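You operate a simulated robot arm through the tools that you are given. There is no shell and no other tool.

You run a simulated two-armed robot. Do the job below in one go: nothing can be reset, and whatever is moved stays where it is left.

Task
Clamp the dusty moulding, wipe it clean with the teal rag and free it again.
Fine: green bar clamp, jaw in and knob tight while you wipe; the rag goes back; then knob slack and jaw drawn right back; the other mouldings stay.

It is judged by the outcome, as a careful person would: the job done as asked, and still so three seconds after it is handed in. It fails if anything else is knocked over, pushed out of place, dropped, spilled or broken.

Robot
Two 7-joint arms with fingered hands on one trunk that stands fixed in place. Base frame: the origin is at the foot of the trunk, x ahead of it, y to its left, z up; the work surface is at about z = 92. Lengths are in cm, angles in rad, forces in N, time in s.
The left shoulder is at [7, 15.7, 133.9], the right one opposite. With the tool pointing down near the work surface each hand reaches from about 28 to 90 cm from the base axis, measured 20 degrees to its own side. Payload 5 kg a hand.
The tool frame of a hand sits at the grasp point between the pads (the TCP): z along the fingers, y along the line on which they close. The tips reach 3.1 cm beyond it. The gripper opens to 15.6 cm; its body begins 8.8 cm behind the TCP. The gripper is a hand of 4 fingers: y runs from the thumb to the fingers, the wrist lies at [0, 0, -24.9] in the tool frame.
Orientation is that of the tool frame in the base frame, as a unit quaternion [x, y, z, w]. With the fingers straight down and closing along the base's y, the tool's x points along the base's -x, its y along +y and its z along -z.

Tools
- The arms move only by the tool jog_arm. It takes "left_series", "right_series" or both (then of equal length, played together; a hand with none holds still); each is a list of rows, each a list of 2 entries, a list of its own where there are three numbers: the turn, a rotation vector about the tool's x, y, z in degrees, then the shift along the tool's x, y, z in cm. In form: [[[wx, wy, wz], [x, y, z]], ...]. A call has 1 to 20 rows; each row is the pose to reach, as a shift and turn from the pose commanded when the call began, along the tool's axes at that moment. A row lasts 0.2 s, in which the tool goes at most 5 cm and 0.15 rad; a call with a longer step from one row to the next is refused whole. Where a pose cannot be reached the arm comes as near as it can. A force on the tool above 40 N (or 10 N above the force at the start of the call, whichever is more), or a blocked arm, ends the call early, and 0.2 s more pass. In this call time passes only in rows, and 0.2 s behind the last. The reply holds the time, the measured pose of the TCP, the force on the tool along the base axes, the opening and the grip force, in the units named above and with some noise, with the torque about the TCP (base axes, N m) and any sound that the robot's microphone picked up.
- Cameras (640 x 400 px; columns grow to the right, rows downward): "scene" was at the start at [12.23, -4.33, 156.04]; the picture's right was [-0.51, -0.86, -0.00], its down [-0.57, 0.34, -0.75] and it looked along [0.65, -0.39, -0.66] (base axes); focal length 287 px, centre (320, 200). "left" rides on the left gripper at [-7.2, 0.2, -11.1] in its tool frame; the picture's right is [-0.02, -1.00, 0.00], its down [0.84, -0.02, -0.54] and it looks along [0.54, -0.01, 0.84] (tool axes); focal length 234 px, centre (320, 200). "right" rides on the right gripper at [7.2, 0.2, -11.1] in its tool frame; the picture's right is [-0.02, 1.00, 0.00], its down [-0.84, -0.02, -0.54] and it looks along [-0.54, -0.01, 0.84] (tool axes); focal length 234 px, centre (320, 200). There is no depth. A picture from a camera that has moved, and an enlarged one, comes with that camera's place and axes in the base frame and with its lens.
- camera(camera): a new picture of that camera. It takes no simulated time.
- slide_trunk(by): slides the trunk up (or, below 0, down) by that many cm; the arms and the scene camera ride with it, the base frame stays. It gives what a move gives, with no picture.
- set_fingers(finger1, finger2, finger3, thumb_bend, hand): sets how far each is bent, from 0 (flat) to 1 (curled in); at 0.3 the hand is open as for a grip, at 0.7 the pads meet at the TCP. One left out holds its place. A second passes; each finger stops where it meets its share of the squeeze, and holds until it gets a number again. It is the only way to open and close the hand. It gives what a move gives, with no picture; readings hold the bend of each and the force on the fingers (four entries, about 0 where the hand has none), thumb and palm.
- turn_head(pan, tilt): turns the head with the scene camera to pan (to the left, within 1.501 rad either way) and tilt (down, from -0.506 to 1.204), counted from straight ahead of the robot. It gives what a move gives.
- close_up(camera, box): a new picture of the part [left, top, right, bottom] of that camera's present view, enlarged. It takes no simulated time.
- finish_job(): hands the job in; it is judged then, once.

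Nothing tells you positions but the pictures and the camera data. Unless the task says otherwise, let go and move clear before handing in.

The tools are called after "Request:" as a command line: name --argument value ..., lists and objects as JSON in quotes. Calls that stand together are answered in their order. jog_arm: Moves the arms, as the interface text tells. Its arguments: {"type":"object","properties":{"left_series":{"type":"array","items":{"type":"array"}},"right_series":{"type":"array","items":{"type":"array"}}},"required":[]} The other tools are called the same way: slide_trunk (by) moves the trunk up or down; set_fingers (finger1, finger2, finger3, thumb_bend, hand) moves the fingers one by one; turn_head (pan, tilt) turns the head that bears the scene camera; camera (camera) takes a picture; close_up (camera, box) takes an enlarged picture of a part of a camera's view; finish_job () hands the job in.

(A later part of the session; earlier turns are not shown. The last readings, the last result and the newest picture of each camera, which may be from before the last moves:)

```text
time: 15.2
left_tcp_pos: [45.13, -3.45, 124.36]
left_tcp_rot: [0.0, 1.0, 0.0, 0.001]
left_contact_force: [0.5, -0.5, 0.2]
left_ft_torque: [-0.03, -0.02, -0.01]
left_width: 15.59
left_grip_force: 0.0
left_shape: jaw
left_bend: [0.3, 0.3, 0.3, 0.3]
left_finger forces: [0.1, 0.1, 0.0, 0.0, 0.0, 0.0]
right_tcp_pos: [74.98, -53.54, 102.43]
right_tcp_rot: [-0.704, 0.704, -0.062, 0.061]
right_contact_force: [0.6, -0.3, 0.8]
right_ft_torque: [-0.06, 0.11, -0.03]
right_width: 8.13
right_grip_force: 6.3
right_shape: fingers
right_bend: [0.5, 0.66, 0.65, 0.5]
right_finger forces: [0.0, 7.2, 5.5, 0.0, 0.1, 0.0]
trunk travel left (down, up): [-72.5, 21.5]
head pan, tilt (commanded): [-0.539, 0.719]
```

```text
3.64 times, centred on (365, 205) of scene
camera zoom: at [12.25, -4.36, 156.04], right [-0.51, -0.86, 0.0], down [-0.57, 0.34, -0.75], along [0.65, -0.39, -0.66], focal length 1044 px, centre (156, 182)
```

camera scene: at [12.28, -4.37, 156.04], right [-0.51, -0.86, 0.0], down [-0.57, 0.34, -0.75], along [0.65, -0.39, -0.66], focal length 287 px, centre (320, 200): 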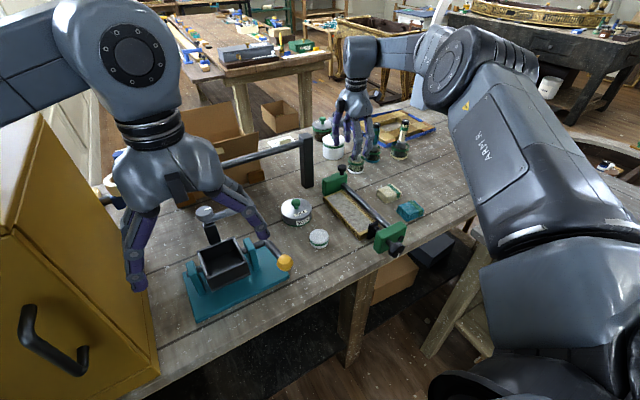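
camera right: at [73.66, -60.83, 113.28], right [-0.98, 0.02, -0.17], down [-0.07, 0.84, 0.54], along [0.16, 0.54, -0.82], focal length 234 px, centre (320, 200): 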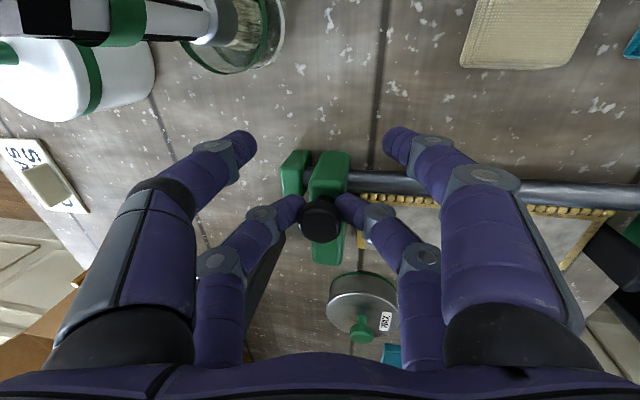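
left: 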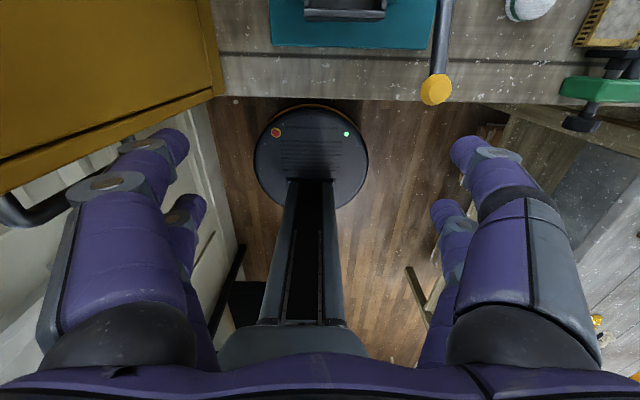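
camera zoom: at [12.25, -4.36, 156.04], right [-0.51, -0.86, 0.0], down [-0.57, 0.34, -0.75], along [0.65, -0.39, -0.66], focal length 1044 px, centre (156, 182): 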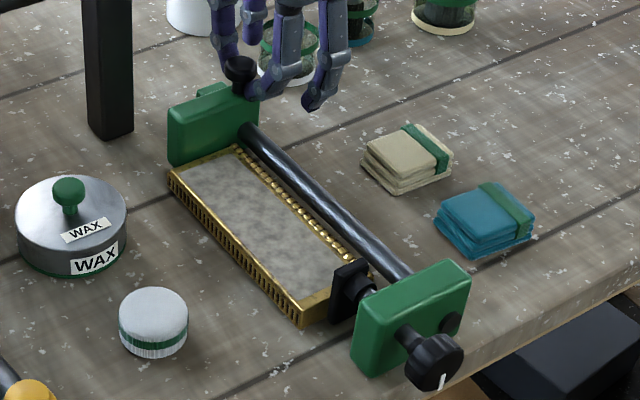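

The jaw slides freely with the hand; a small gap to the moulding remains. I'll continue in finer steps watching the force.

Request:
jog_arm --right_series '[[[0, 0, 0], [0, 0.15, -0.026]], [[0, 0, 0], [0, 0.3, -0.052]], [[0, 0, 0], [0, 0.45, -0.078]]]'

Request:
close_up --camera "right" --box '[260, 130, 440, 280]'

Request:
close_up --camera "scene" --box '[320, 150, 410, 260]'

```text
time: 16.0
left_tcp_pos: [45.26, -3.46, 124.32]
left_tcp_rot: [0.0, 1.0, 0.0, 0.0]
left_contact_force: [0.8, 0.6, -0.4]
left_ft_torque: [-0.04, -0.03, 0.0]
left_width: 15.61
left_grip_force: 0.2
left_shape: jaw
left_bend: [0.3, 0.3, 0.3, 0.3]
left_finger forces: [0.0, 0.0, 0.0, 0.0, 0.0, 0.0]
right_tcp_pos: [74.68, -53.68, 102.29]
right_tcp_rot: [0.705, -0.704, 0.062, -0.062]
right_contact_force: [0.5, -0.7, 0.0]
right_ft_torque: [-0.01, 0.12, -0.01]
right_width: 8.14
right_grip_force: 6.4
right_shape: fingers
right_bend: [0.5, 0.66, 0.65, 0.5]
right_finger forces: [0.1, 6.6, 5.2, 0.0, 0.0, 0.0]
trunk travel left (down, up): [-72.5, 21.5]
head pan, tilt (commanded): [-0.539, 0.719]
```

```text
2.67 times, centred on (350, 205) of right
camera zoom: at [72.46, -60.82, 113.27], right [-0.98, 0.02, -0.17], down [-0.07, 0.84, 0.54], along [0.16, 0.54, -0.82], focal length 624 px, centre (240, 187)
```

zoom: 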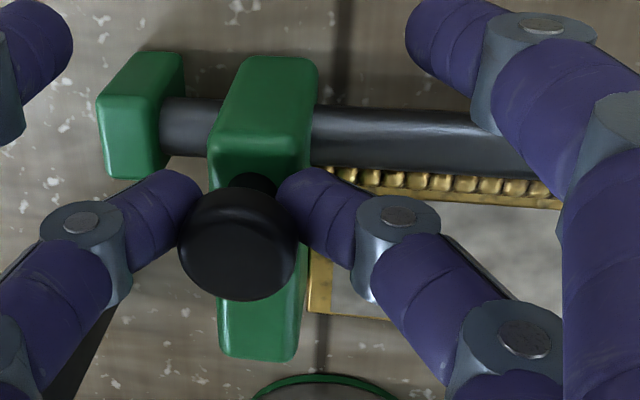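

```text
3.64 times, centred on (365, 205) of scene
camera zoom: at [12.27, -4.34, 156.04], right [-0.51, -0.86, 0.0], down [-0.57, 0.34, -0.75], along [0.65, -0.39, -0.66], focal length 1044 px, centre (156, 182)
```

zoom: 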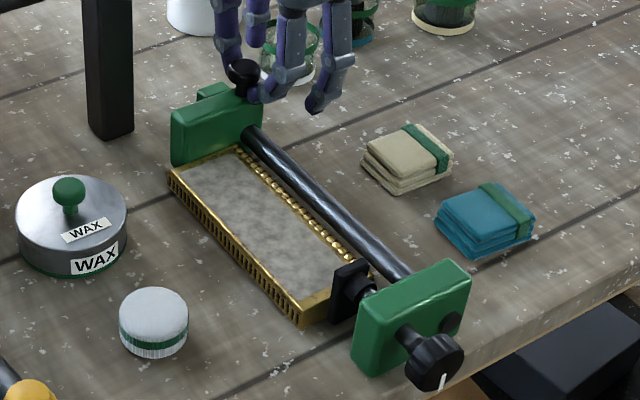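

Still almost no resistance; a hairline gap is left. I'll go on in 0.1 cm steps.

Request:
jog_arm --right_series '[[[0, 0, 0], [0, 0.1, -0.017]], [[0, 0, 0], [0, 0.2, -0.035]], [[0, 0, 0], [0, 0.3, -0.052]], [[0, 0, 0], [0, 0.4, -0.07]]]'

Request:
close_up --camera "right" --box '[260, 130, 440, 280]'

Request:
close_up --camera "scene" --box '[320, 150, 410, 260]'

```text
time: 17.0
left_tcp_pos: [45.1, -3.45, 124.34]
left_tcp_rot: [0.0, 1.0, 0.0, 0.0]
left_contact_force: [0.7, 0.4, 1.3]
left_ft_torque: [-0.02, -0.01, 0.01]
left_width: 15.59
left_grip_force: 0.0
left_shape: jaw
left_bend: [0.3, 0.3, 0.3, 0.3]
left_finger forces: [0.1, 0.0, 0.0, 0.0, 0.1, 0.1]
right_tcp_pos: [74.31, -53.7, 102.4]
right_tcp_rot: [0.704, -0.704, 0.061, -0.061]
right_contact_force: [2.0, 0.1, -2.1]
right_ft_torque: [-0.01, 0.08, -0.07]
right_width: 8.16
right_grip_force: 5.5
right_shape: fingers
right_bend: [0.5, 0.66, 0.65, 0.5]
right_finger forces: [0.1, 4.1, 6.1, 0.1, 0.1, 0.0]
trunk travel left (down, up): [-72.5, 21.5]
head pan, tilt (commanded): [-0.539, 0.719]
```

```text
2.67 times, centred on (350, 205) of right
camera zoom: at [72.16, -60.83, 113.28], right [-0.98, 0.02, -0.17], down [-0.07, 0.84, 0.54], along [0.16, 0.54, -0.82], focal length 624 px, centre (240, 187)
```

zoom: 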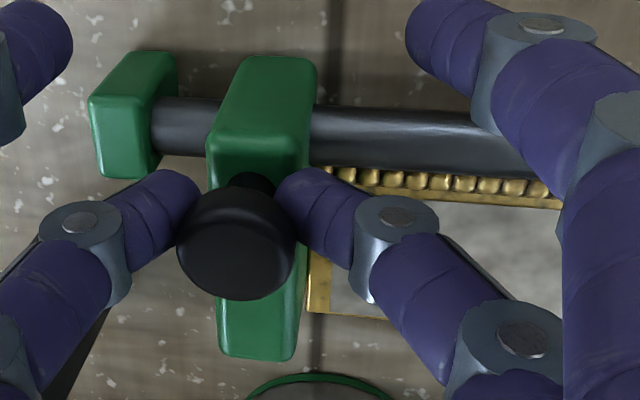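

```text
3.64 times, centred on (365, 205) of scene
camera zoom: at [12.31, -4.33, 156.04], right [-0.51, -0.86, 0.0], down [-0.57, 0.34, -0.75], along [0.65, -0.39, -0.66], focal length 1044 px, centre (156, 182)
```

zoom: 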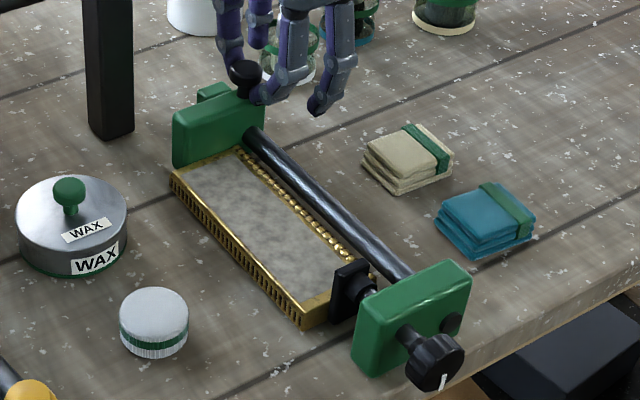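

The jaw now bears on the moulding (about 2 N). I'll nudge a little further to seat the moulding against the near pad, watching for a firm rise.

Request:
jog_arm --right_series '[[[0, 0, 0], [0, 0.1, -0.017]], [[0, 0, 0], [0, 0.2, -0.035]], [[0, 0, 0], [0, 0.3, -0.052]]]'

Request:
close_up --camera "right" --box '[260, 130, 440, 280]'

Request:
close_up --camera "scene" --box '[320, 150, 410, 260]'

Request:
close_up --camera "right" --box '[440, 130, 640, 300]'

```text
time: 17.8
left_tcp_pos: [45.03, -3.43, 124.45]
left_tcp_rot: [0.0, 1.0, 0.0, 0.0]
left_contact_force: [0.0, -1.2, 0.0]
left_ft_torque: [-0.03, 0.0, -0.07]
left_width: 15.58
left_grip_force: 0.0
left_shape: jaw
left_bend: [0.3, 0.3, 0.3, 0.3]
left_finger forces: [0.1, 0.0, 0.0, 0.0, 0.1, 0.1]
right_tcp_pos: [73.9, -53.72, 102.37]
right_tcp_rot: [-0.704, 0.705, -0.061, 0.062]
right_contact_force: [4.3, 1.8, -2.4]
right_ft_torque: [0.0, 0.0, -0.07]
right_width: 8.11
right_grip_force: 4.6
right_shape: fingers
right_bend: [0.5, 0.66, 0.64, 0.5]
right_finger forces: [0.0, 2.8, 6.5, 0.1, 0.1, 0.1]
trunk travel left (down, up): [-72.5, 21.5]
head pan, tilt (commanded): [-0.539, 0.719]
```

```text
2.67 times, centred on (350, 205) of right
camera zoom: at [71.92, -60.88, 113.3], right [-0.98, 0.02, -0.17], down [-0.07, 0.84, 0.54], along [0.16, 0.54, -0.82], focal length 624 px, centre (240, 187)
```

zoom: 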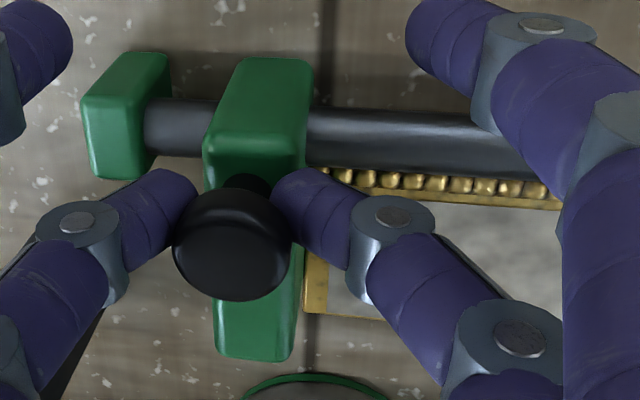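

```text
3.64 times, centred on (365, 205) of scene
camera zoom: at [12.35, -4.32, 156.03], right [-0.51, -0.86, 0.0], down [-0.57, 0.34, -0.75], along [0.65, -0.39, -0.66], focal length 1044 px, centre (156, 182)
```

zoom: 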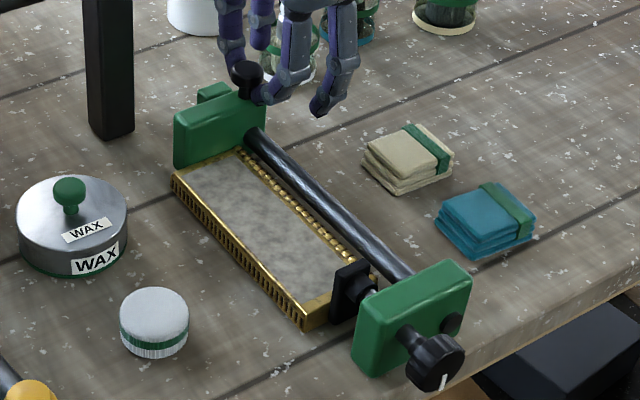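

```text
2.35 times, centred on (540, 215) of right
camera zoom: at [71.92, -60.88, 113.3], right [-0.98, 0.02, -0.17], down [-0.07, 0.84, 0.54], along [0.16, 0.54, -0.82], focal length 551 px, centre (-198, 165)
```

zoom: 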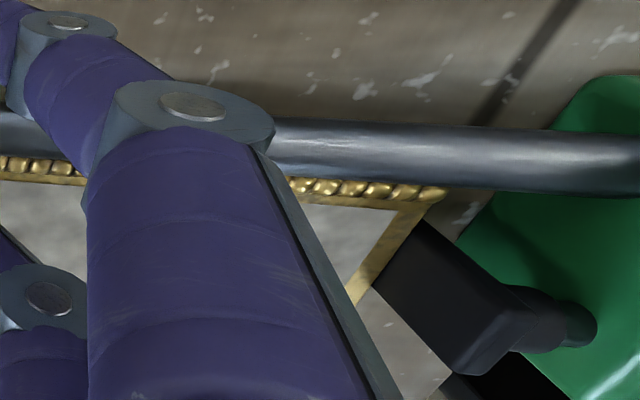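

The moulding has slid about 0.4 cm toward the pad with about 4 N. A few more tenths should seat it.

Request:
jog_arm --right_series '[[[0, 0, 0], [0, 0.1, -0.017]], [[0, 0, 0], [0, 0.2, -0.035]], [[0, 0, 0], [0, 0.3, -0.052]]]'

Request:
close_up --camera "scene" --box '[320, 150, 410, 260]'

Request:
close_up --camera "right" --box '[440, 130, 640, 300]'

```text
time: 18.6
left_tcp_pos: [45.19, -3.53, 124.28]
left_tcp_rot: [0.0, 1.0, 0.0, 0.001]
left_contact_force: [0.1, -0.3, 0.1]
left_ft_torque: [0.04, -0.01, -0.01]
left_width: 15.59
left_grip_force: 0.0
left_shape: jaw
left_bend: [0.3, 0.3, 0.3, 0.3]
left_finger forces: [0.0, 0.0, 0.0, 0.1, 0.0, 0.1]
right_tcp_pos: [73.74, -53.57, 102.23]
right_tcp_rot: [0.704, -0.704, 0.062, -0.061]
right_contact_force: [6.0, -0.4, -1.4]
right_ft_torque: [0.0, -0.09, -0.09]
right_width: 8.15
right_grip_force: 4.5
right_shape: fingers
right_bend: [0.5, 0.67, 0.63, 0.5]
right_finger forces: [0.1, 2.1, 7.0, 0.0, 0.0, 0.0]
trunk travel left (down, up): [-72.5, 21.5]
head pan, tilt (commanded): [-0.539, 0.719]
```

```text
3.64 times, centred on (365, 205) of scene
camera zoom: at [12.36, -4.33, 156.03], right [-0.51, -0.86, 0.0], down [-0.57, 0.34, -0.75], along [0.65, -0.39, -0.66], focal length 1044 px, centre (156, 182)
```

zoom: 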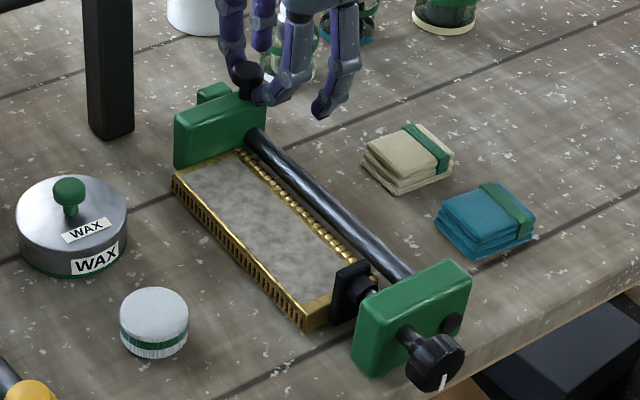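

```text
2.35 times, centred on (540, 215) of right
camera zoom: at [71.61, -60.87, 113.26], right [-0.98, 0.02, -0.17], down [-0.07, 0.84, 0.54], along [0.16, 0.54, -0.82], focal length 551 px, centre (-198, 165)
```

zoom: 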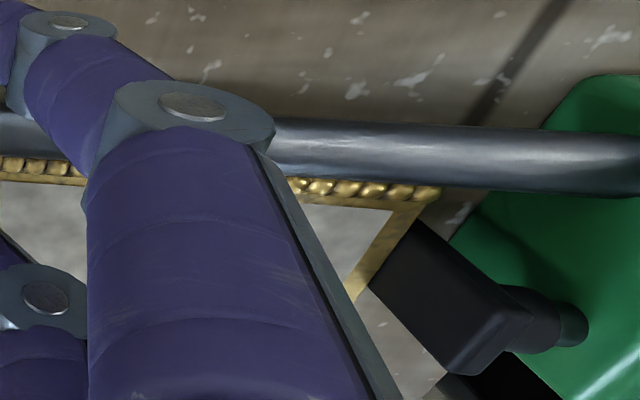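

The jaw and moulding no longer advance as I push (6 N), so the moulding is seated between jaw and pad. I'll let go of the mushroom and rise clear.

Request:
set_fingers --hand "right" --finger2 0.5 --finger3 0.5

Request:
jog_arm --right_series '[[[0, 0, 0], [0, -0.3, -3]], [[0, 0, 0], [0, -0.3, -7]], [[0, 0, 0], [0, -0.3, -11]], [[0, 0, 0], [0, 2, -15]]]'

Request:
camera --camera "right"

Request:
close_up --camera "scene" --box '[320, 150, 410, 260]'

```text
time: 19.6
left_tcp_pos: [45.16, -3.42, 124.4]
left_tcp_rot: [0.0, 1.0, -0.001, 0.002]
left_contact_force: [0.5, 0.6, -0.7]
left_ft_torque: [0.0, 0.02, 0.02]
left_width: 15.56
left_grip_force: 0.1
left_shape: jaw
left_bend: [0.3, 0.3, 0.3, 0.3]
left_finger forces: [0.0, 0.0, 0.1, 0.0, 0.1, 0.1]
right_tcp_pos: [73.57, -53.51, 102.39]
right_tcp_rot: [-0.704, 0.705, -0.062, 0.061]
right_contact_force: [0.2, 1.1, 0.1]
right_ft_torque: [-0.03, 0.02, 0.01]
right_width: 8.16
right_grip_force: 0.0
right_shape: fingers
right_bend: [0.5, 0.5, 0.5, 0.5]
right_finger forces: [0.0, 0.0, 0.0, 0.0, 0.0, 0.0]
trunk travel left (down, up): [-72.5, 21.5]
head pan, tilt (commanded): [-0.539, 0.719]
```

```text
time: 20.6
left_tcp_pos: [44.8, -3.46, 124.5]
left_tcp_rot: [0.0, 1.0, 0.0, 0.002]
left_contact_force: [0.6, -0.1, 1.0]
left_ft_torque: [-0.02, -0.03, -0.01]
left_width: 15.58
left_grip_force: 0.2
left_shape: jaw
left_bend: [0.3, 0.3, 0.3, 0.3]
left_finger forces: [0.0, 0.0, 0.0, 0.1, 0.0, 0.0]
right_tcp_pos: [68.58, -53.72, 116.72]
right_tcp_rot: [-0.704, 0.705, -0.062, 0.062]
right_contact_force: [0.3, 0.2, 0.9]
right_ft_torque: [0.02, -0.06, 0.0]
right_width: 8.16
right_grip_force: 0.1
right_shape: fingers
right_bend: [0.5, 0.5, 0.5, 0.5]
right_finger forces: [0.0, 0.1, 0.0, 0.0, 0.0, 0.1]
trunk travel left (down, up): [-72.5, 21.5]
head pan, tilt (commanded): [-0.539, 0.719]
```

```text
taken
camera right: at [66.56, -60.96, 127.61], right [-0.98, 0.02, -0.18], down [-0.08, 0.84, 0.54], along [0.16, 0.54, -0.82], focal length 234 px, centre (320, 200)
```

right: 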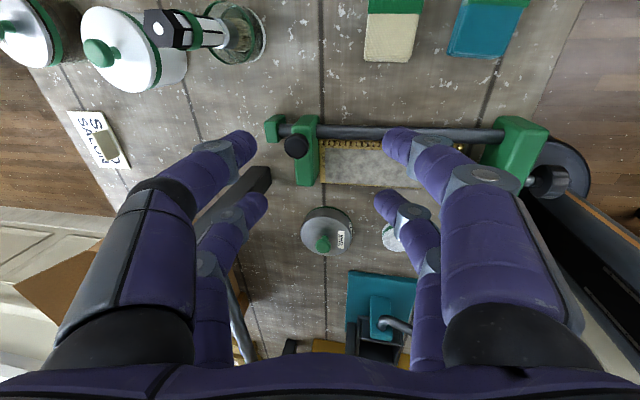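

```text
3.64 times, centred on (365, 205) of scene
camera zoom: at [11.86, -4.33, 156.07], right [-0.51, -0.86, 0.0], down [-0.56, 0.34, -0.75], along [0.65, -0.39, -0.66], focal length 1044 px, centre (156, 182)
```

zoom: 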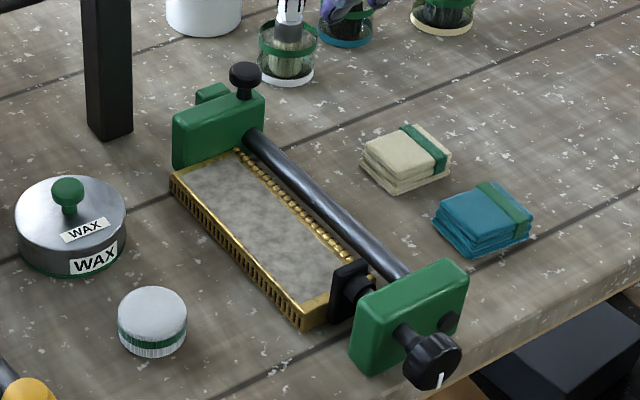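

The jaw is against the moulding and stays there. Next I bring the right hand back over the near edge in its upright default pose, before pitching it forward to face the knob (face centre about [42, -45.9, 97.2]).

Request:
jog_arm --right_series '[[[-0.65, 0.65, 7.5], [-0.25, 2.4, -0.7]], [[-1.3, 1.3, 15], [-0.5, 4.8, -1.4]], [[-1.95, 1.95, 22.4], [-0.75, 7.2, -2]], [[-2.6, 2.6, 29.9], [-1, 9.7, -2.7]], [[-3.25, 3.25, 37.4], [-1.25, 12.1, -3.4]], [[-3.9, 3.9, 44.9], [-1.5, 14.5, -4.1]], [[-4.55, 4.55, 52.3], [-1.75, 16.9, -4.8]], [[-5.2, 5.2, 59.8], [-2, 19.3, -5.4]], [[-5.85, 5.85, 67.3], [-2.25, 21.7, -6.1]], [[-6.5, 6.5, 74.8], [-2.5, 24.2, -6.8]], [[-7.15, 7.15, 82.2], [-2.75, 26.6, -7.5]], [[-7.8, 7.8, 89.7], [-3, 29, -8.15]]]'

Request:
close_up --camera "scene" --box '[320, 150, 460, 280]'

Request:
camera --camera "right"

```text
time: 23.2
left_tcp_pos: [45.11, -3.42, 124.37]
left_tcp_rot: [0.0, 1.0, 0.0, 0.001]
left_contact_force: [0.2, -0.9, 0.3]
left_ft_torque: [0.01, -0.04, -0.02]
left_width: 15.58
left_grip_force: 0.1
left_shape: jaw
left_bend: [0.3, 0.3, 0.3, 0.3]
left_finger forces: [0.0, 0.1, 0.1, 0.0, 0.0, 0.1]
right_tcp_pos: [39.02, -50.57, 119.87]
right_tcp_rot: [0.0, 1.0, 0.001, 0.0]
right_contact_force: [-1.0, -0.2, 1.0]
right_ft_torque: [-0.01, -0.03, 0.0]
right_width: 8.14
right_grip_force: 0.1
right_shape: fingers
right_bend: [0.5, 0.5, 0.5, 0.5]
right_finger forces: [0.0, 0.0, 0.0, 0.0, 0.0, 0.0]
trunk travel left (down, up): [-72.5, 21.5]
head pan, tilt (commanded): [-0.539, 0.719]
```

```text
3.08 times, centred on (390, 215) of scene
camera zoom: at [12.07, -4.25, 156.06], right [-0.51, -0.86, 0.0], down [-0.56, 0.34, -0.75], along [0.65, -0.39, -0.66], focal length 883 px, centre (105, 154)
```

zoom: 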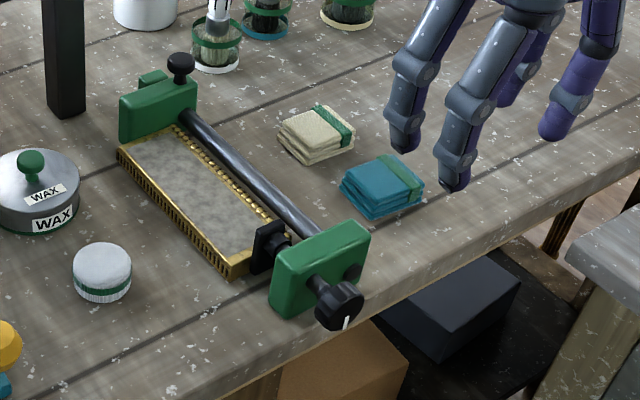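

```text
taken
camera right: at [31.78, -50.33, 130.95], right [0.02, 1.0, 0.0], down [0.84, -0.02, 0.55], along [0.55, -0.01, -0.84], focal length 234 px, centre (320, 200)
```

right: 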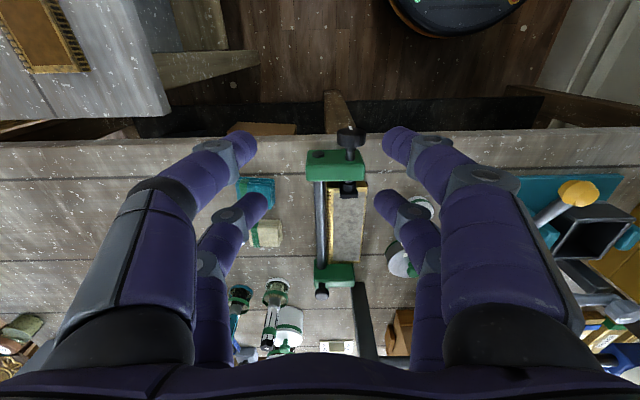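

Now I'll pitch the right hand forward by 90° while lowering it in front of the bench, staying about 6 cm short of the knob.

Request:
jog_arm --right_series '[[[0, -6.4, 0], [1.5, 0.3, 1.5]], [[0, -12.9, 0], [3, 0.7, 3.1]], [[0, -19.3, 0], [4.5, 1, 4.7]], [[0, -25.7, 0], [6, 1.3, 6.2]], [[0, -32.1, 0], [6, 1.7, 7.8]], [[0, -38.6, 0], [6, 2, 9.4]], [[0, -45, 0], [6, 2.3, 10.9]], [[0, -51.4, 0], [6, 2.7, 12.5]], [[0, -57.9, 0], [6, 3, 14]], [[0, -64.3, 0], [6, 3.4, 15.6]], [[0, -70.7, 0], [6, 3.7, 17.2]], [[0, -77.1, 0], [6, 4, 18.8]], [[0, -83.6, 0], [6, 4.4, 20.3]], [[0, -90, 0], [6, 4.7, 21.9]]]'

Request:
camera --camera "right"

Request:
camera --camera "scene"

```text
time: 26.2
left_tcp_pos: [45.41, -3.89, 124.29]
left_tcp_rot: [0.0, 1.0, 0.002, 0.0]
left_contact_force: [-0.1, -0.8, -0.9]
left_ft_torque: [0.04, 0.04, -0.01]
left_width: 15.61
left_grip_force: 0.0
left_shape: jaw
left_bend: [0.3, 0.3, 0.3, 0.3]
left_finger forces: [0.0, 0.0, 0.0, 0.0, 0.0, 0.1]
right_tcp_pos: [33.25, -46.18, 97.71]
right_tcp_rot: [0.001, 0.706, 0.005, 0.708]
right_contact_force: [0.1, -1.0, -1.1]
right_ft_torque: [-0.02, -0.1, 0.03]
right_width: 8.1
right_grip_force: 0.0
right_shape: fingers
right_bend: [0.5, 0.5, 0.5, 0.5]
right_finger forces: [0.0, 0.0, 0.1, 0.0, 0.0, 0.0]
right hand out of reach, approached as far as the arm can: row 5, 6, 7, 8, 9, 10, 11
trunk travel left (down, up): [-72.5, 21.5]
head pan, tilt (commanded): [-0.539, 0.719]
```

```text
taken
camera right: at [22.16, -45.98, 90.38], right [-0.01, 1.0, 0.03], down [-0.55, -0.03, 0.84], along [0.84, -0.01, 0.55], focal length 234 px, centre (320, 200)
```

right: 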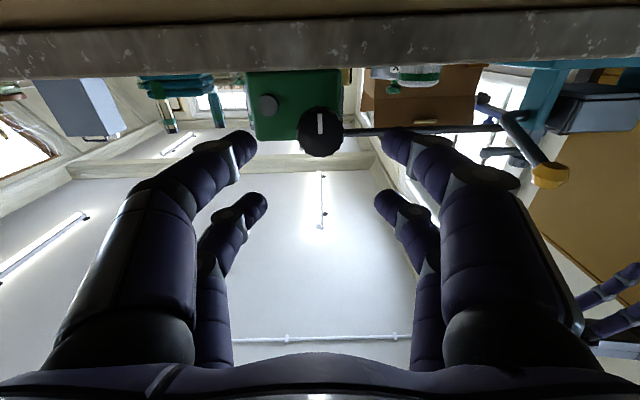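

```text
taken
camera scene: at [12.53, -4.78, 155.99], right [-0.51, -0.86, 0.0], down [-0.57, 0.34, -0.75], along [0.64, -0.38, -0.66], focal length 287 px, centre (320, 200)
```

scene: 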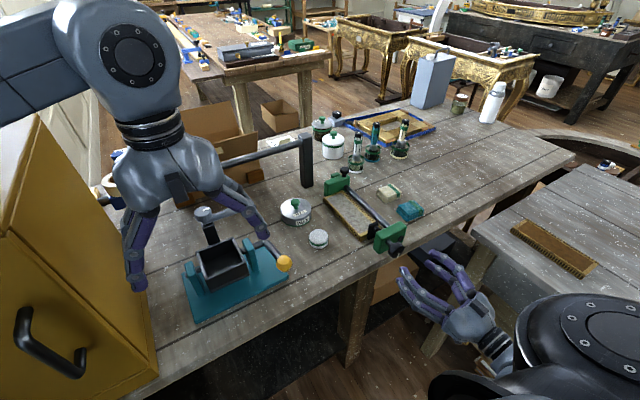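

The hand now faces the knob squarely, just below it in the picture (which is upside-down from this camera). I'll zoom in to align precisely.

Request:
close_up --camera "right" --box '[230, 60, 410, 220]'

Request:
close_up --camera "scene" --box '[340, 200, 500, 340]'

```text
2.50 times, centred on (320, 140) of right
camera zoom: at [22.16, -45.98, 90.38], right [-0.01, 1.0, 0.03], down [-0.55, -0.03, 0.84], along [0.84, -0.01, 0.55], focal length 585 px, centre (320, 350)
```

zoom: 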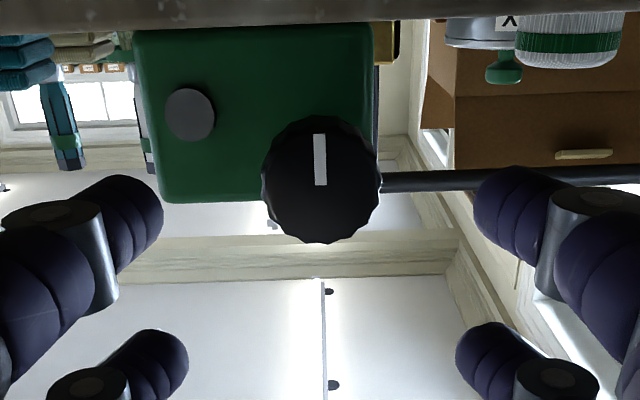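

```text
2.86 times, centred on (420, 270) of scene
camera zoom: at [12.53, -4.78, 155.99], right [-0.51, -0.86, 0.0], down [-0.57, 0.34, -0.75], along [0.64, -0.38, -0.66], focal length 820 px, centre (34, 0)
```

zoom: 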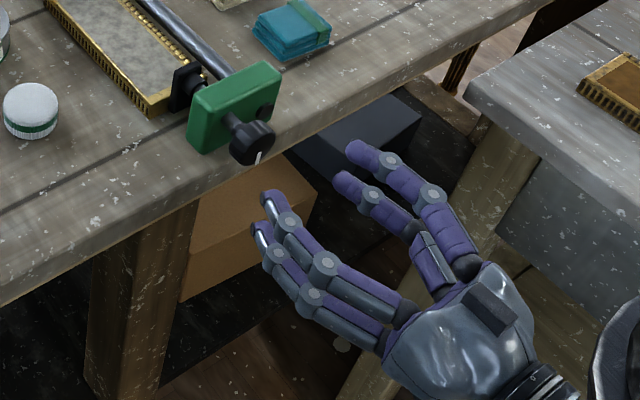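

The knob centre is about 1.3 cm lower than the hand axis and already aligned sideways; mark points straight down. I'll lower and advance so the four fingers surround the knob.

Request:
jog_arm --right_series '[[[0, 0, 0], [1.3, 0.14, 2]], [[0, 0, 0], [1.3, 0.14, 4.5]], [[0, 0, 0], [1.3, 0.14, 6]]]'

Request:
camera --camera "right"

Request:
close_up --camera "scene" --box '[340, 200, 500, 340]'

```text
time: 27.0
left_tcp_pos: [45.09, -3.37, 124.46]
left_tcp_rot: [0.0, 1.0, -0.001, 0.001]
left_contact_force: [-0.4, 0.4, 0.7]
left_ft_torque: [-0.04, 0.0, -0.03]
left_width: 15.62
left_grip_force: 0.0
left_shape: jaw
left_bend: [0.3, 0.3, 0.3, 0.3]
left_finger forces: [0.0, 0.0, 0.1, 0.0, 0.0, 0.1]
right_tcp_pos: [39.06, -45.93, 96.46]
right_tcp_rot: [0.0, 0.707, -0.001, 0.707]
right_contact_force: [0.5, 0.4, -0.3]
right_ft_torque: [0.02, 0.05, 0.0]
right_width: 8.1
right_grip_force: 0.0
right_shape: fingers
right_bend: [0.5, 0.5, 0.5, 0.5]
right_finger forces: [0.0, 0.1, 0.0, 0.0, 0.0, 0.0]
trunk travel left (down, up): [-72.5, 21.5]
head pan, tilt (commanded): [-0.539, 0.719]
```

```text
taken
camera right: at [27.88, -45.77, 89.23], right [0.0, 1.0, 0.02], down [-0.55, -0.02, 0.84], along [0.84, -0.01, 0.55], focal length 234 px, centre (320, 200)
```

right: 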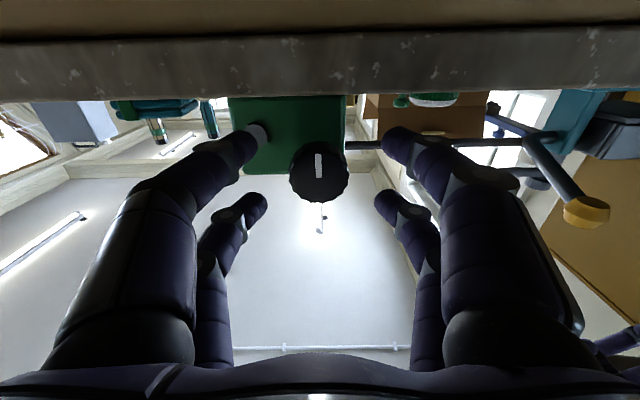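

```text
2.86 times, centred on (420, 270) of scene
camera zoom: at [12.15, -4.18, 156.05], right [-0.51, -0.86, 0.0], down [-0.57, 0.34, -0.75], along [0.65, -0.39, -0.66], focal length 820 px, centre (34, 0)
```

zoom: 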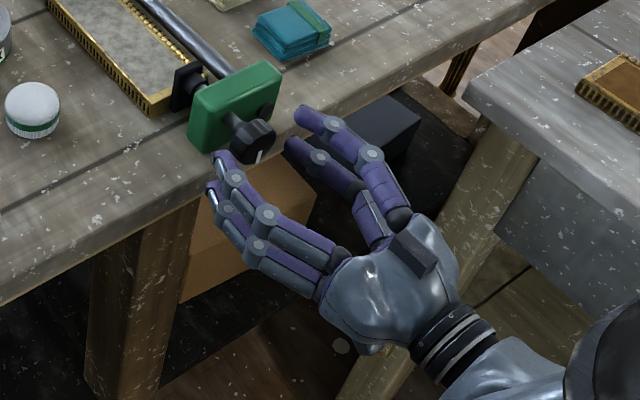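

Aligned within a few millimetres. I'll drop 0.3 cm and move in the last 3 cm so the finger ends lie around the knob rim.

Request:
jog_arm --right_series '[[[0, 0, 0], [0.3, 0.05, 1]], [[0, 0, 0], [0.3, 0.05, 2]], [[0, 0, 0], [0.3, 0.05, 3]]]'

Request:
camera --camera "right"

Request:
close_up --camera "scene" --box '[360, 210, 450, 290]'

```text
time: 27.8
left_tcp_pos: [45.2, -3.44, 124.57]
left_tcp_rot: [0.001, 1.0, 0.0, 0.002]
left_contact_force: [0.1, 0.3, 0.2]
left_ft_torque: [0.03, 0.05, -0.01]
left_width: 15.59
left_grip_force: 0.1
left_shape: jaw
left_bend: [0.3, 0.3, 0.3, 0.3]
left_finger forces: [0.0, 0.0, 0.0, 0.0, 0.0, 0.0]
right_tcp_pos: [42.26, -45.87, 96.17]
right_tcp_rot: [0.0, 0.707, 0.0, 0.707]
right_contact_force: [-0.2, -0.4, 0.5]
right_ft_torque: [-0.02, 0.0, -0.06]
right_width: 8.08
right_grip_force: 0.6
right_shape: fingers
right_bend: [0.5, 0.5, 0.5, 0.5]
right_finger forces: [0.0, 0.1, 0.0, 0.0, 1.2, 0.1]
trunk travel left (down, up): [-72.5, 21.5]
head pan, tilt (commanded): [-0.539, 0.719]
```

```text
taken
camera right: at [31.1, -45.8, 89.0], right [0.0, 1.0, 0.02], down [-0.54, -0.02, 0.84], along [0.84, -0.01, 0.54], focal length 234 px, centre (320, 200)
```

right: 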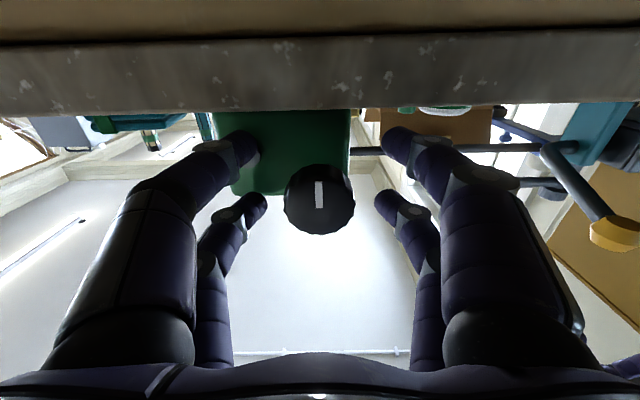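

```text
5.00 times, centred on (405, 250) of scene
camera zoom: at [12.27, -4.36, 156.04], right [-0.51, -0.86, 0.0], down [-0.57, 0.34, -0.75], along [0.65, -0.39, -0.66], focal length 1436 px, centre (-105, -50)
```

zoom: 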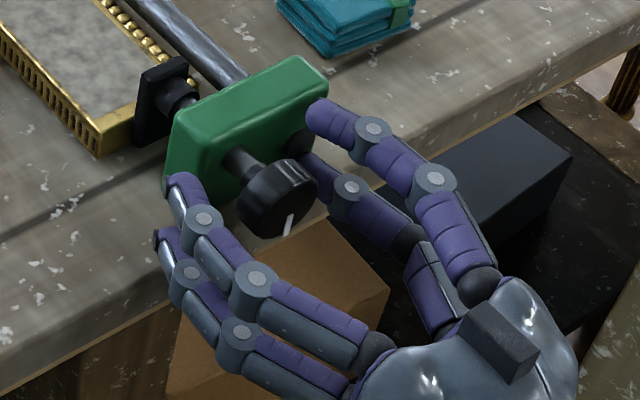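

The thumb tip just touches the bar's end cap (1.2 N). I'll back off about 0.8 cm and then close all four fingers round the knob.

Request:
jog_arm --right_series '[[[0, 0, 0], [0, 0, -0.4]], [[0, 0, 0], [0, 0, -0.8]]]'

Request:
set_fingers --hand "right" --finger1 0.7 --finger2 0.7 --finger3 0.7 --thumb_bend 0.7

Request:
camera --camera "right"

Request:
close_up --camera "scene" --box '[360, 210, 450, 290]'

```text
time: 28.4
left_tcp_pos: [45.13, -3.5, 124.36]
left_tcp_rot: [0.0, 1.0, 0.0, 0.0]
left_contact_force: [-0.8, -0.4, 0.5]
left_ft_torque: [-0.01, 0.01, 0.0]
left_width: 15.6
left_grip_force: 0.0
left_shape: jaw
left_bend: [0.3, 0.3, 0.3, 0.3]
left_finger forces: [0.1, 0.0, 0.0, 0.0, 0.0, 0.1]
right_tcp_pos: [41.34, -45.84, 96.2]
right_tcp_rot: [-0.001, 0.707, 0.001, 0.707]
right_contact_force: [0.0, -0.4, 1.0]
right_ft_torque: [0.01, 0.04, 0.01]
right_width: 8.1
right_grip_force: 0.1
right_shape: fingers
right_bend: [0.5, 0.5, 0.5, 0.5]
right_finger forces: [0.1, 0.1, 0.0, 0.0, 0.0, 0.0]
trunk travel left (down, up): [-72.5, 21.5]
head pan, tilt (commanded): [-0.539, 0.719]
```

```text
time: 29.4
left_tcp_pos: [45.24, -3.44, 124.44]
left_tcp_rot: [0.0, 1.0, 0.0, 0.0]
left_contact_force: [-0.5, 0.4, -0.2]
left_ft_torque: [0.02, 0.02, -0.04]
left_width: 15.59
left_grip_force: 0.1
left_shape: jaw
left_bend: [0.3, 0.3, 0.3, 0.3]
left_finger forces: [0.0, 0.1, 0.0, 0.0, 0.0, 0.0]
right_tcp_pos: [41.37, -45.94, 96.3]
right_tcp_rot: [0.0, 0.707, 0.0, 0.708]
right_contact_force: [1.1, -2.1, 3.8]
right_ft_torque: [0.02, -0.05, -0.01]
right_width: 0.67
right_grip_force: 7.2
right_shape: fingers
right_bend: [0.69, 0.64, 0.63, 0.7]
right_finger forces: [0.4, 5.3, 6.7, 0.1, 0.9, 0.0]
trunk travel left (down, up): [-72.5, 21.5]
head pan, tilt (commanded): [-0.539, 0.719]
```

```text
taken
camera right: at [30.27, -45.73, 89.07], right [0.0, 1.0, 0.02], down [-0.55, -0.02, 0.84], along [0.84, -0.01, 0.55], focal length 234 px, centre (320, 200)
```

right: 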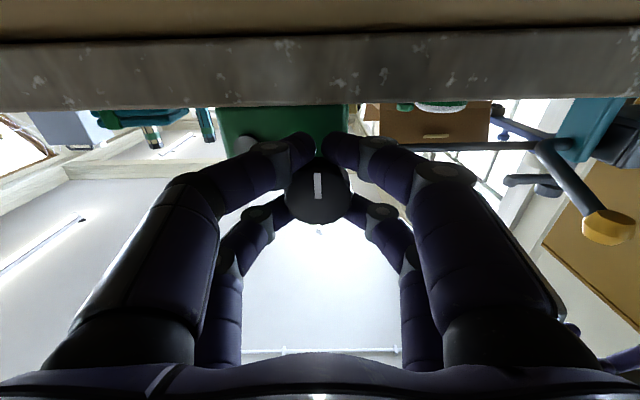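

```text
5.00 times, centred on (405, 250) of scene
camera zoom: at [12.23, -4.33, 156.05], right [-0.51, -0.86, 0.0], down [-0.57, 0.34, -0.75], along [0.65, -0.39, -0.66], focal length 1436 px, centre (-105, -50)
```

zoom: 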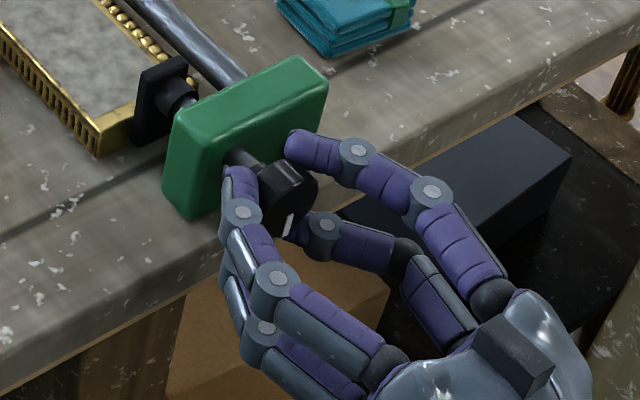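

Fingers 2 and 3 carry the grip while thumb and finger1 nearly meet under the knob, so the hand is about 0.4 cm low. I'll ease open, raise, and grip again.

Request:
set_fingers --hand "right" --finger1 0.57 --finger2 0.57 --finger3 0.57 --thumb_bend 0.57

Request:
jog_arm --right_series '[[[0, 0, 0], [-0.2, 0, 0.1]], [[0, 0, 0], [-0.4, 0, 0.2]]]'

Request:
set_fingers --hand "right" --finger1 0.75 --finger2 0.75 --finger3 0.75 --thumb_bend 0.75

Request:
camera --camera "right"

```text
time: 30.4
left_tcp_pos: [45.12, -3.48, 124.39]
left_tcp_rot: [0.0, 1.0, 0.001, 0.001]
left_contact_force: [-0.3, 1.0, 0.7]
left_ft_torque: [0.01, -0.02, 0.01]
left_width: 15.59
left_grip_force: 0.1
left_shape: jaw
left_bend: [0.3, 0.3, 0.3, 0.3]
left_finger forces: [0.1, 0.0, 0.1, 0.0, 0.1, 0.0]
right_tcp_pos: [41.41, -45.83, 96.27]
right_tcp_rot: [-0.001, 0.707, 0.001, 0.707]
right_contact_force: [-0.4, -1.2, -0.3]
right_ft_torque: [-0.01, -0.01, 0.01]
right_width: 5.63
right_grip_force: 0.0
right_shape: fingers
right_bend: [0.56, 0.56, 0.56, 0.56]
right_finger forces: [0.0, 0.1, 0.1, 0.1, 0.1, 0.0]
trunk travel left (down, up): [-72.5, 21.5]
head pan, tilt (commanded): [-0.539, 0.719]
```

```text
time: 31.0
left_tcp_pos: [45.11, -3.49, 124.39]
left_tcp_rot: [-0.001, 1.0, 0.0, 0.001]
left_contact_force: [0.1, -0.3, -0.6]
left_ft_torque: [-0.02, 0.04, 0.0]
left_width: 15.56
left_grip_force: 0.0
left_shape: jaw
left_bend: [0.3, 0.3, 0.3, 0.3]
left_finger forces: [0.1, 0.0, 0.0, 0.0, 0.0, 0.0]
right_tcp_pos: [41.59, -45.79, 96.73]
right_tcp_rot: [-0.001, 0.707, 0.001, 0.707]
right_contact_force: [0.9, 0.4, 0.1]
right_ft_torque: [0.01, 0.01, 0.01]
right_width: 5.65
right_grip_force: 0.0
right_shape: fingers
right_bend: [0.56, 0.56, 0.56, 0.56]
right_finger forces: [0.0, 0.0, 0.0, 0.0, 0.0, 0.0]
trunk travel left (down, up): [-72.5, 21.5]
head pan, tilt (commanded): [-0.539, 0.719]
```

```text
time: 32.0
left_tcp_pos: [45.17, -3.48, 124.39]
left_tcp_rot: [0.0, 1.0, 0.001, 0.001]
left_contact_force: [0.7, -0.2, 0.8]
left_ft_torque: [0.01, -0.01, 0.01]
left_width: 15.59
left_grip_force: 0.1
left_shape: jaw
left_bend: [0.3, 0.3, 0.3, 0.3]
left_finger forces: [0.0, 0.0, 0.1, 0.1, 0.0, 0.1]
right_tcp_pos: [41.61, -45.94, 96.64]
right_tcp_rot: [0.0, 0.707, 0.001, 0.708]
right_contact_force: [5.0, -6.7, 3.1]
right_ft_torque: [-0.01, -0.14, -0.08]
right_width: 1.42
right_grip_force: 16.7
right_shape: fingers
right_bend: [0.67, 0.66, 0.65, 0.68]
right_finger forces: [5.3, 9.7, 8.5, 0.1, 10.8, 0.0]
trunk travel left (down, up): [-72.5, 21.5]
head pan, tilt (commanded): [-0.539, 0.719]
```

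```text
taken
camera right: at [30.45, -45.73, 89.45], right [0.0, 1.0, 0.02], down [-0.55, -0.02, 0.84], along [0.84, -0.01, 0.55], focal length 234 px, centre (320, 200)
```

right: 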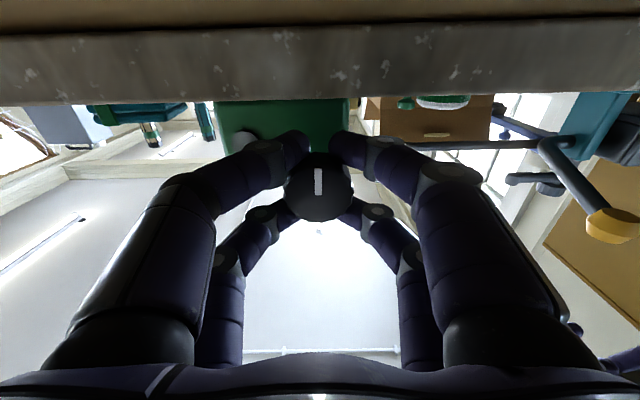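

All four fingers now grip the knob (about 17 N). I'll turn clockwise (tighten) by 40° and watch the torque and the white mark.

Request:
jog_arm --right_series '[[[0, 0, 8], [0, 0, 0]], [[0, 0, 16], [0, 0, 0]], [[0, 0, 24], [0, 0, 0]], [[0, 0, 32], [0, 0, 0]], [[0, 0, 40], [0, 0, 0]]]'

Request:
camera --camera "right"

Request:
close_up --camera "scene" --box '[340, 190, 450, 290]'

```text
time: 33.2
left_tcp_pos: [45.3, -3.6, 124.23]
left_tcp_rot: [0.0, 1.0, 0.0, 0.0]
left_contact_force: [0.0, 0.1, 0.2]
left_ft_torque: [0.01, -0.02, 0.02]
left_width: 15.61
left_grip_force: 0.1
left_shape: jaw
left_bend: [0.3, 0.3, 0.3, 0.3]
left_finger forces: [0.1, 0.0, 0.1, 0.1, 0.1, 0.0]
right_tcp_pos: [41.7, -45.81, 96.83]
right_tcp_rot: [0.242, 0.664, 0.242, 0.665]
right_contact_force: [11.1, -6.1, 5.4]
right_ft_torque: [-0.09, -0.15, -0.18]
right_width: 1.02
right_grip_force: 19.6
right_shape: fingers
right_bend: [0.67, 0.66, 0.65, 0.69]
right_finger forces: [5.0, 11.9, 11.7, 0.1, 10.2, 0.1]
trunk travel left (down, up): [-72.5, 21.5]
head pan, tilt (commanded): [-0.539, 0.719]
```

```text
taken
camera right: at [30.48, -41.06, 91.3], right [0.0, 0.75, 0.66], down [-0.55, -0.56, 0.63], along [0.84, -0.36, 0.41], focal length 234 px, centre (320, 200)
```

right: 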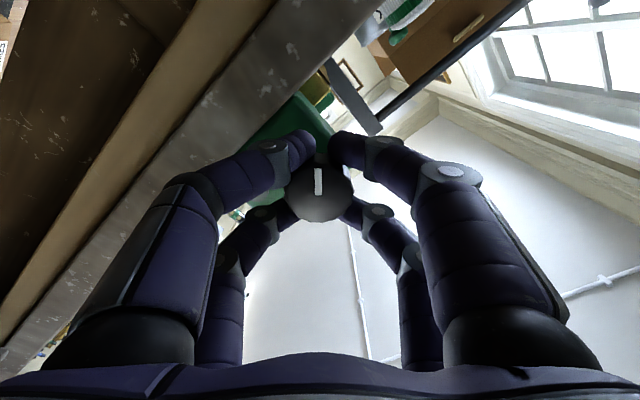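

```text
4.00 times, centred on (395, 240) of scene
camera zoom: at [12.39, -4.4, 156.04], right [-0.51, -0.86, 0.0], down [-0.57, 0.34, -0.75], along [0.65, -0.39, -0.66], focal length 1148 px, centre (20, 40)
```

zoom: 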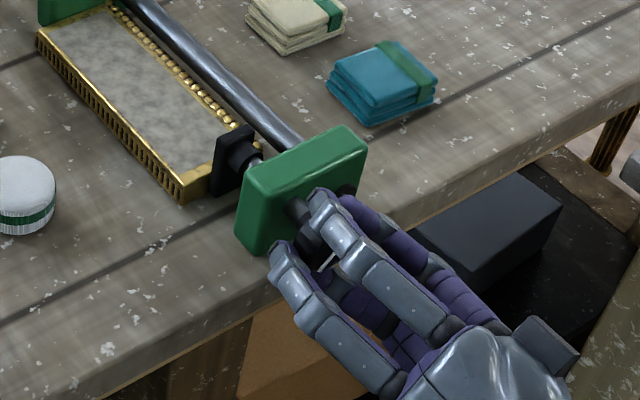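

The knob turns with the hand: its mark stays fixed in the hand's view, with low torque, and the screw draws the hand slightly inward. I'll continue clockwise with a small advance.

Request:
jog_arm --right_series '[[[0, 0, 8], [0, 0, 0.03]], [[0, 0, 16], [0, 0, 0.06]], [[0, 0, 24], [0, 0, 0.09]], [[0, 0, 32], [0, 0, 0.12]], [[0, 0, 40], [0, 0, 0.15]], [[0, 0, 48], [0, 0, 0.18]]]'

Request:
camera --camera "right"

Request:
close_up --camera "scene" --box '[340, 190, 450, 290]'

```text
time: 34.6
left_tcp_pos: [45.19, -3.45, 124.29]
left_tcp_rot: [0.0, 1.0, 0.0, 0.0]
left_contact_force: [-0.2, 0.5, -0.8]
left_ft_torque: [-0.02, 0.02, 0.0]
left_width: 15.58
left_grip_force: 0.1
left_shape: jaw
left_bend: [0.3, 0.3, 0.3, 0.3]
left_finger forces: [0.1, 0.0, 0.1, 0.0, 0.1, 0.0]
right_tcp_pos: [41.75, -45.82, 96.63]
right_tcp_rot: [0.491, 0.508, 0.491, 0.509]
right_contact_force: [7.8, -7.5, 7.6]
right_ft_torque: [-0.05, -0.32, -0.26]
right_width: 0.93
right_grip_force: 21.0
right_shape: fingers
right_bend: [0.66, 0.64, 0.66, 0.71]
right_finger forces: [8.2, 14.3, 10.7, 0.0, 9.8, 0.1]
trunk travel left (down, up): [-72.5, 21.5]
head pan, tilt (commanded): [-0.539, 0.719]
```

```text
taken
camera right: at [30.64, -38.62, 96.6], right [0.0, 0.01, 1.0], down [-0.54, -0.84, 0.01], along [0.84, -0.54, 0.01], focal length 234 px, centre (320, 200)
```

right: 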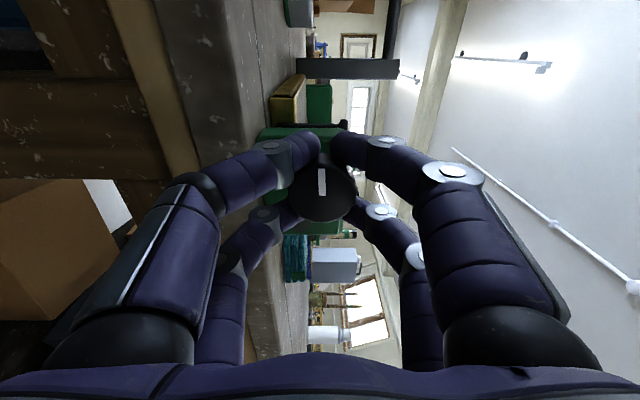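

```text
4.00 times, centred on (395, 240) of scene
camera zoom: at [12.29, -4.39, 156.04], right [-0.51, -0.86, 0.0], down [-0.57, 0.34, -0.75], along [0.65, -0.39, -0.66], focal length 1148 px, centre (20, 40)
```

zoom: 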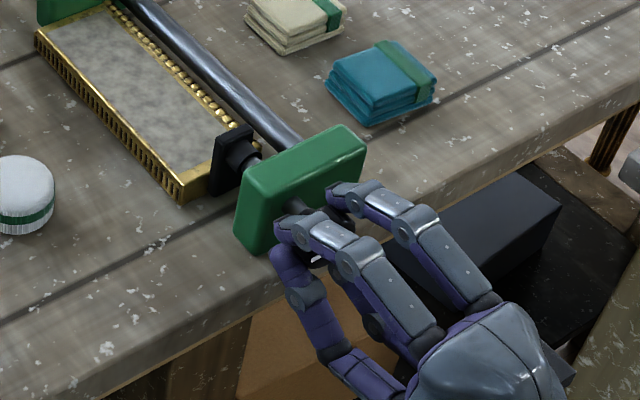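

The knob follows with no slip: 88° so far and the torque is still low. I'll keep turning.

Request:
jog_arm --right_series '[[[0, 0, 8], [0, 0, 0.03]], [[0, 0, 16], [0, 0, 0.06]], [[0, 0, 24], [0, 0, 0.09]], [[0, 0, 32], [0, 0, 0.12]], [[0, 0, 40], [0, 0, 0.15]], [[0, 0, 48], [0, 0, 0.18]], [[0, 0, 56], [0, 0, 0.21]]]'

Request:
camera --camera "right"

Request:
close_up --camera "scene" --box '[340, 190, 450, 290]'

```text
time: 36.2
left_tcp_pos: [45.19, -3.49, 124.34]
left_tcp_rot: [-0.001, 1.0, 0.0, 0.001]
left_contact_force: [-0.2, -0.1, -0.5]
left_ft_torque: [0.02, -0.03, -0.02]
left_width: 15.59
left_grip_force: 0.1
left_shape: jaw
left_bend: [0.3, 0.3, 0.3, 0.3]
left_finger forces: [0.0, 0.0, 0.0, 0.0, 0.1, 0.0]
right_tcp_pos: [41.92, -45.77, 96.82]
right_tcp_rot: [0.672, 0.218, 0.674, 0.217]
right_contact_force: [9.2, -3.4, 16.0]
right_ft_torque: [-0.08, -0.33, -0.21]
right_width: 0.99
right_grip_force: 21.8
right_shape: fingers
right_bend: [0.65, 0.64, 0.66, 0.71]
right_finger forces: [13.0, 11.3, 6.7, 0.0, 12.3, 0.0]
trunk travel left (down, up): [-72.5, 21.5]
head pan, tilt (commanded): [-0.539, 0.719]
```

```text
taken
camera right: at [30.78, -41.67, 102.68], right [0.0, -0.82, 0.57], down [-0.54, -0.48, -0.69], along [0.84, -0.31, -0.45], focal length 234 px, centre (320, 200)
```

right: 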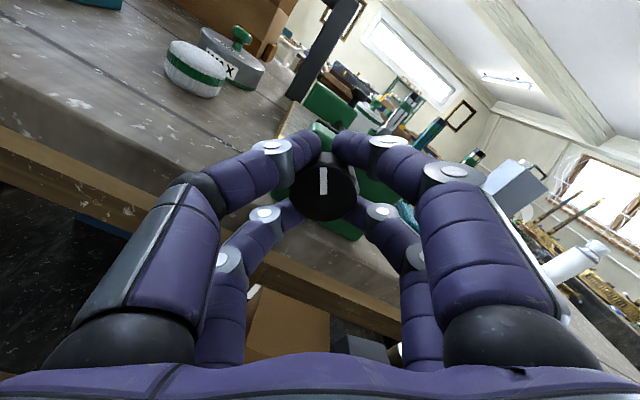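

```text
4.00 times, centred on (395, 240) of scene
camera zoom: at [12.25, -4.29, 156.06], right [-0.51, -0.86, 0.0], down [-0.57, 0.34, -0.75], along [0.65, -0.39, -0.66], focal length 1148 px, centre (20, 40)
```

zoom: 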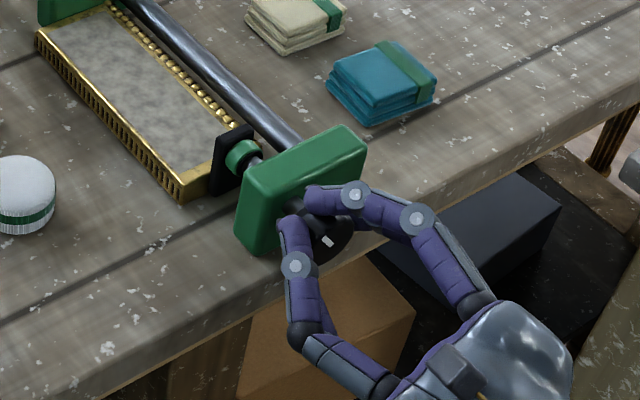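

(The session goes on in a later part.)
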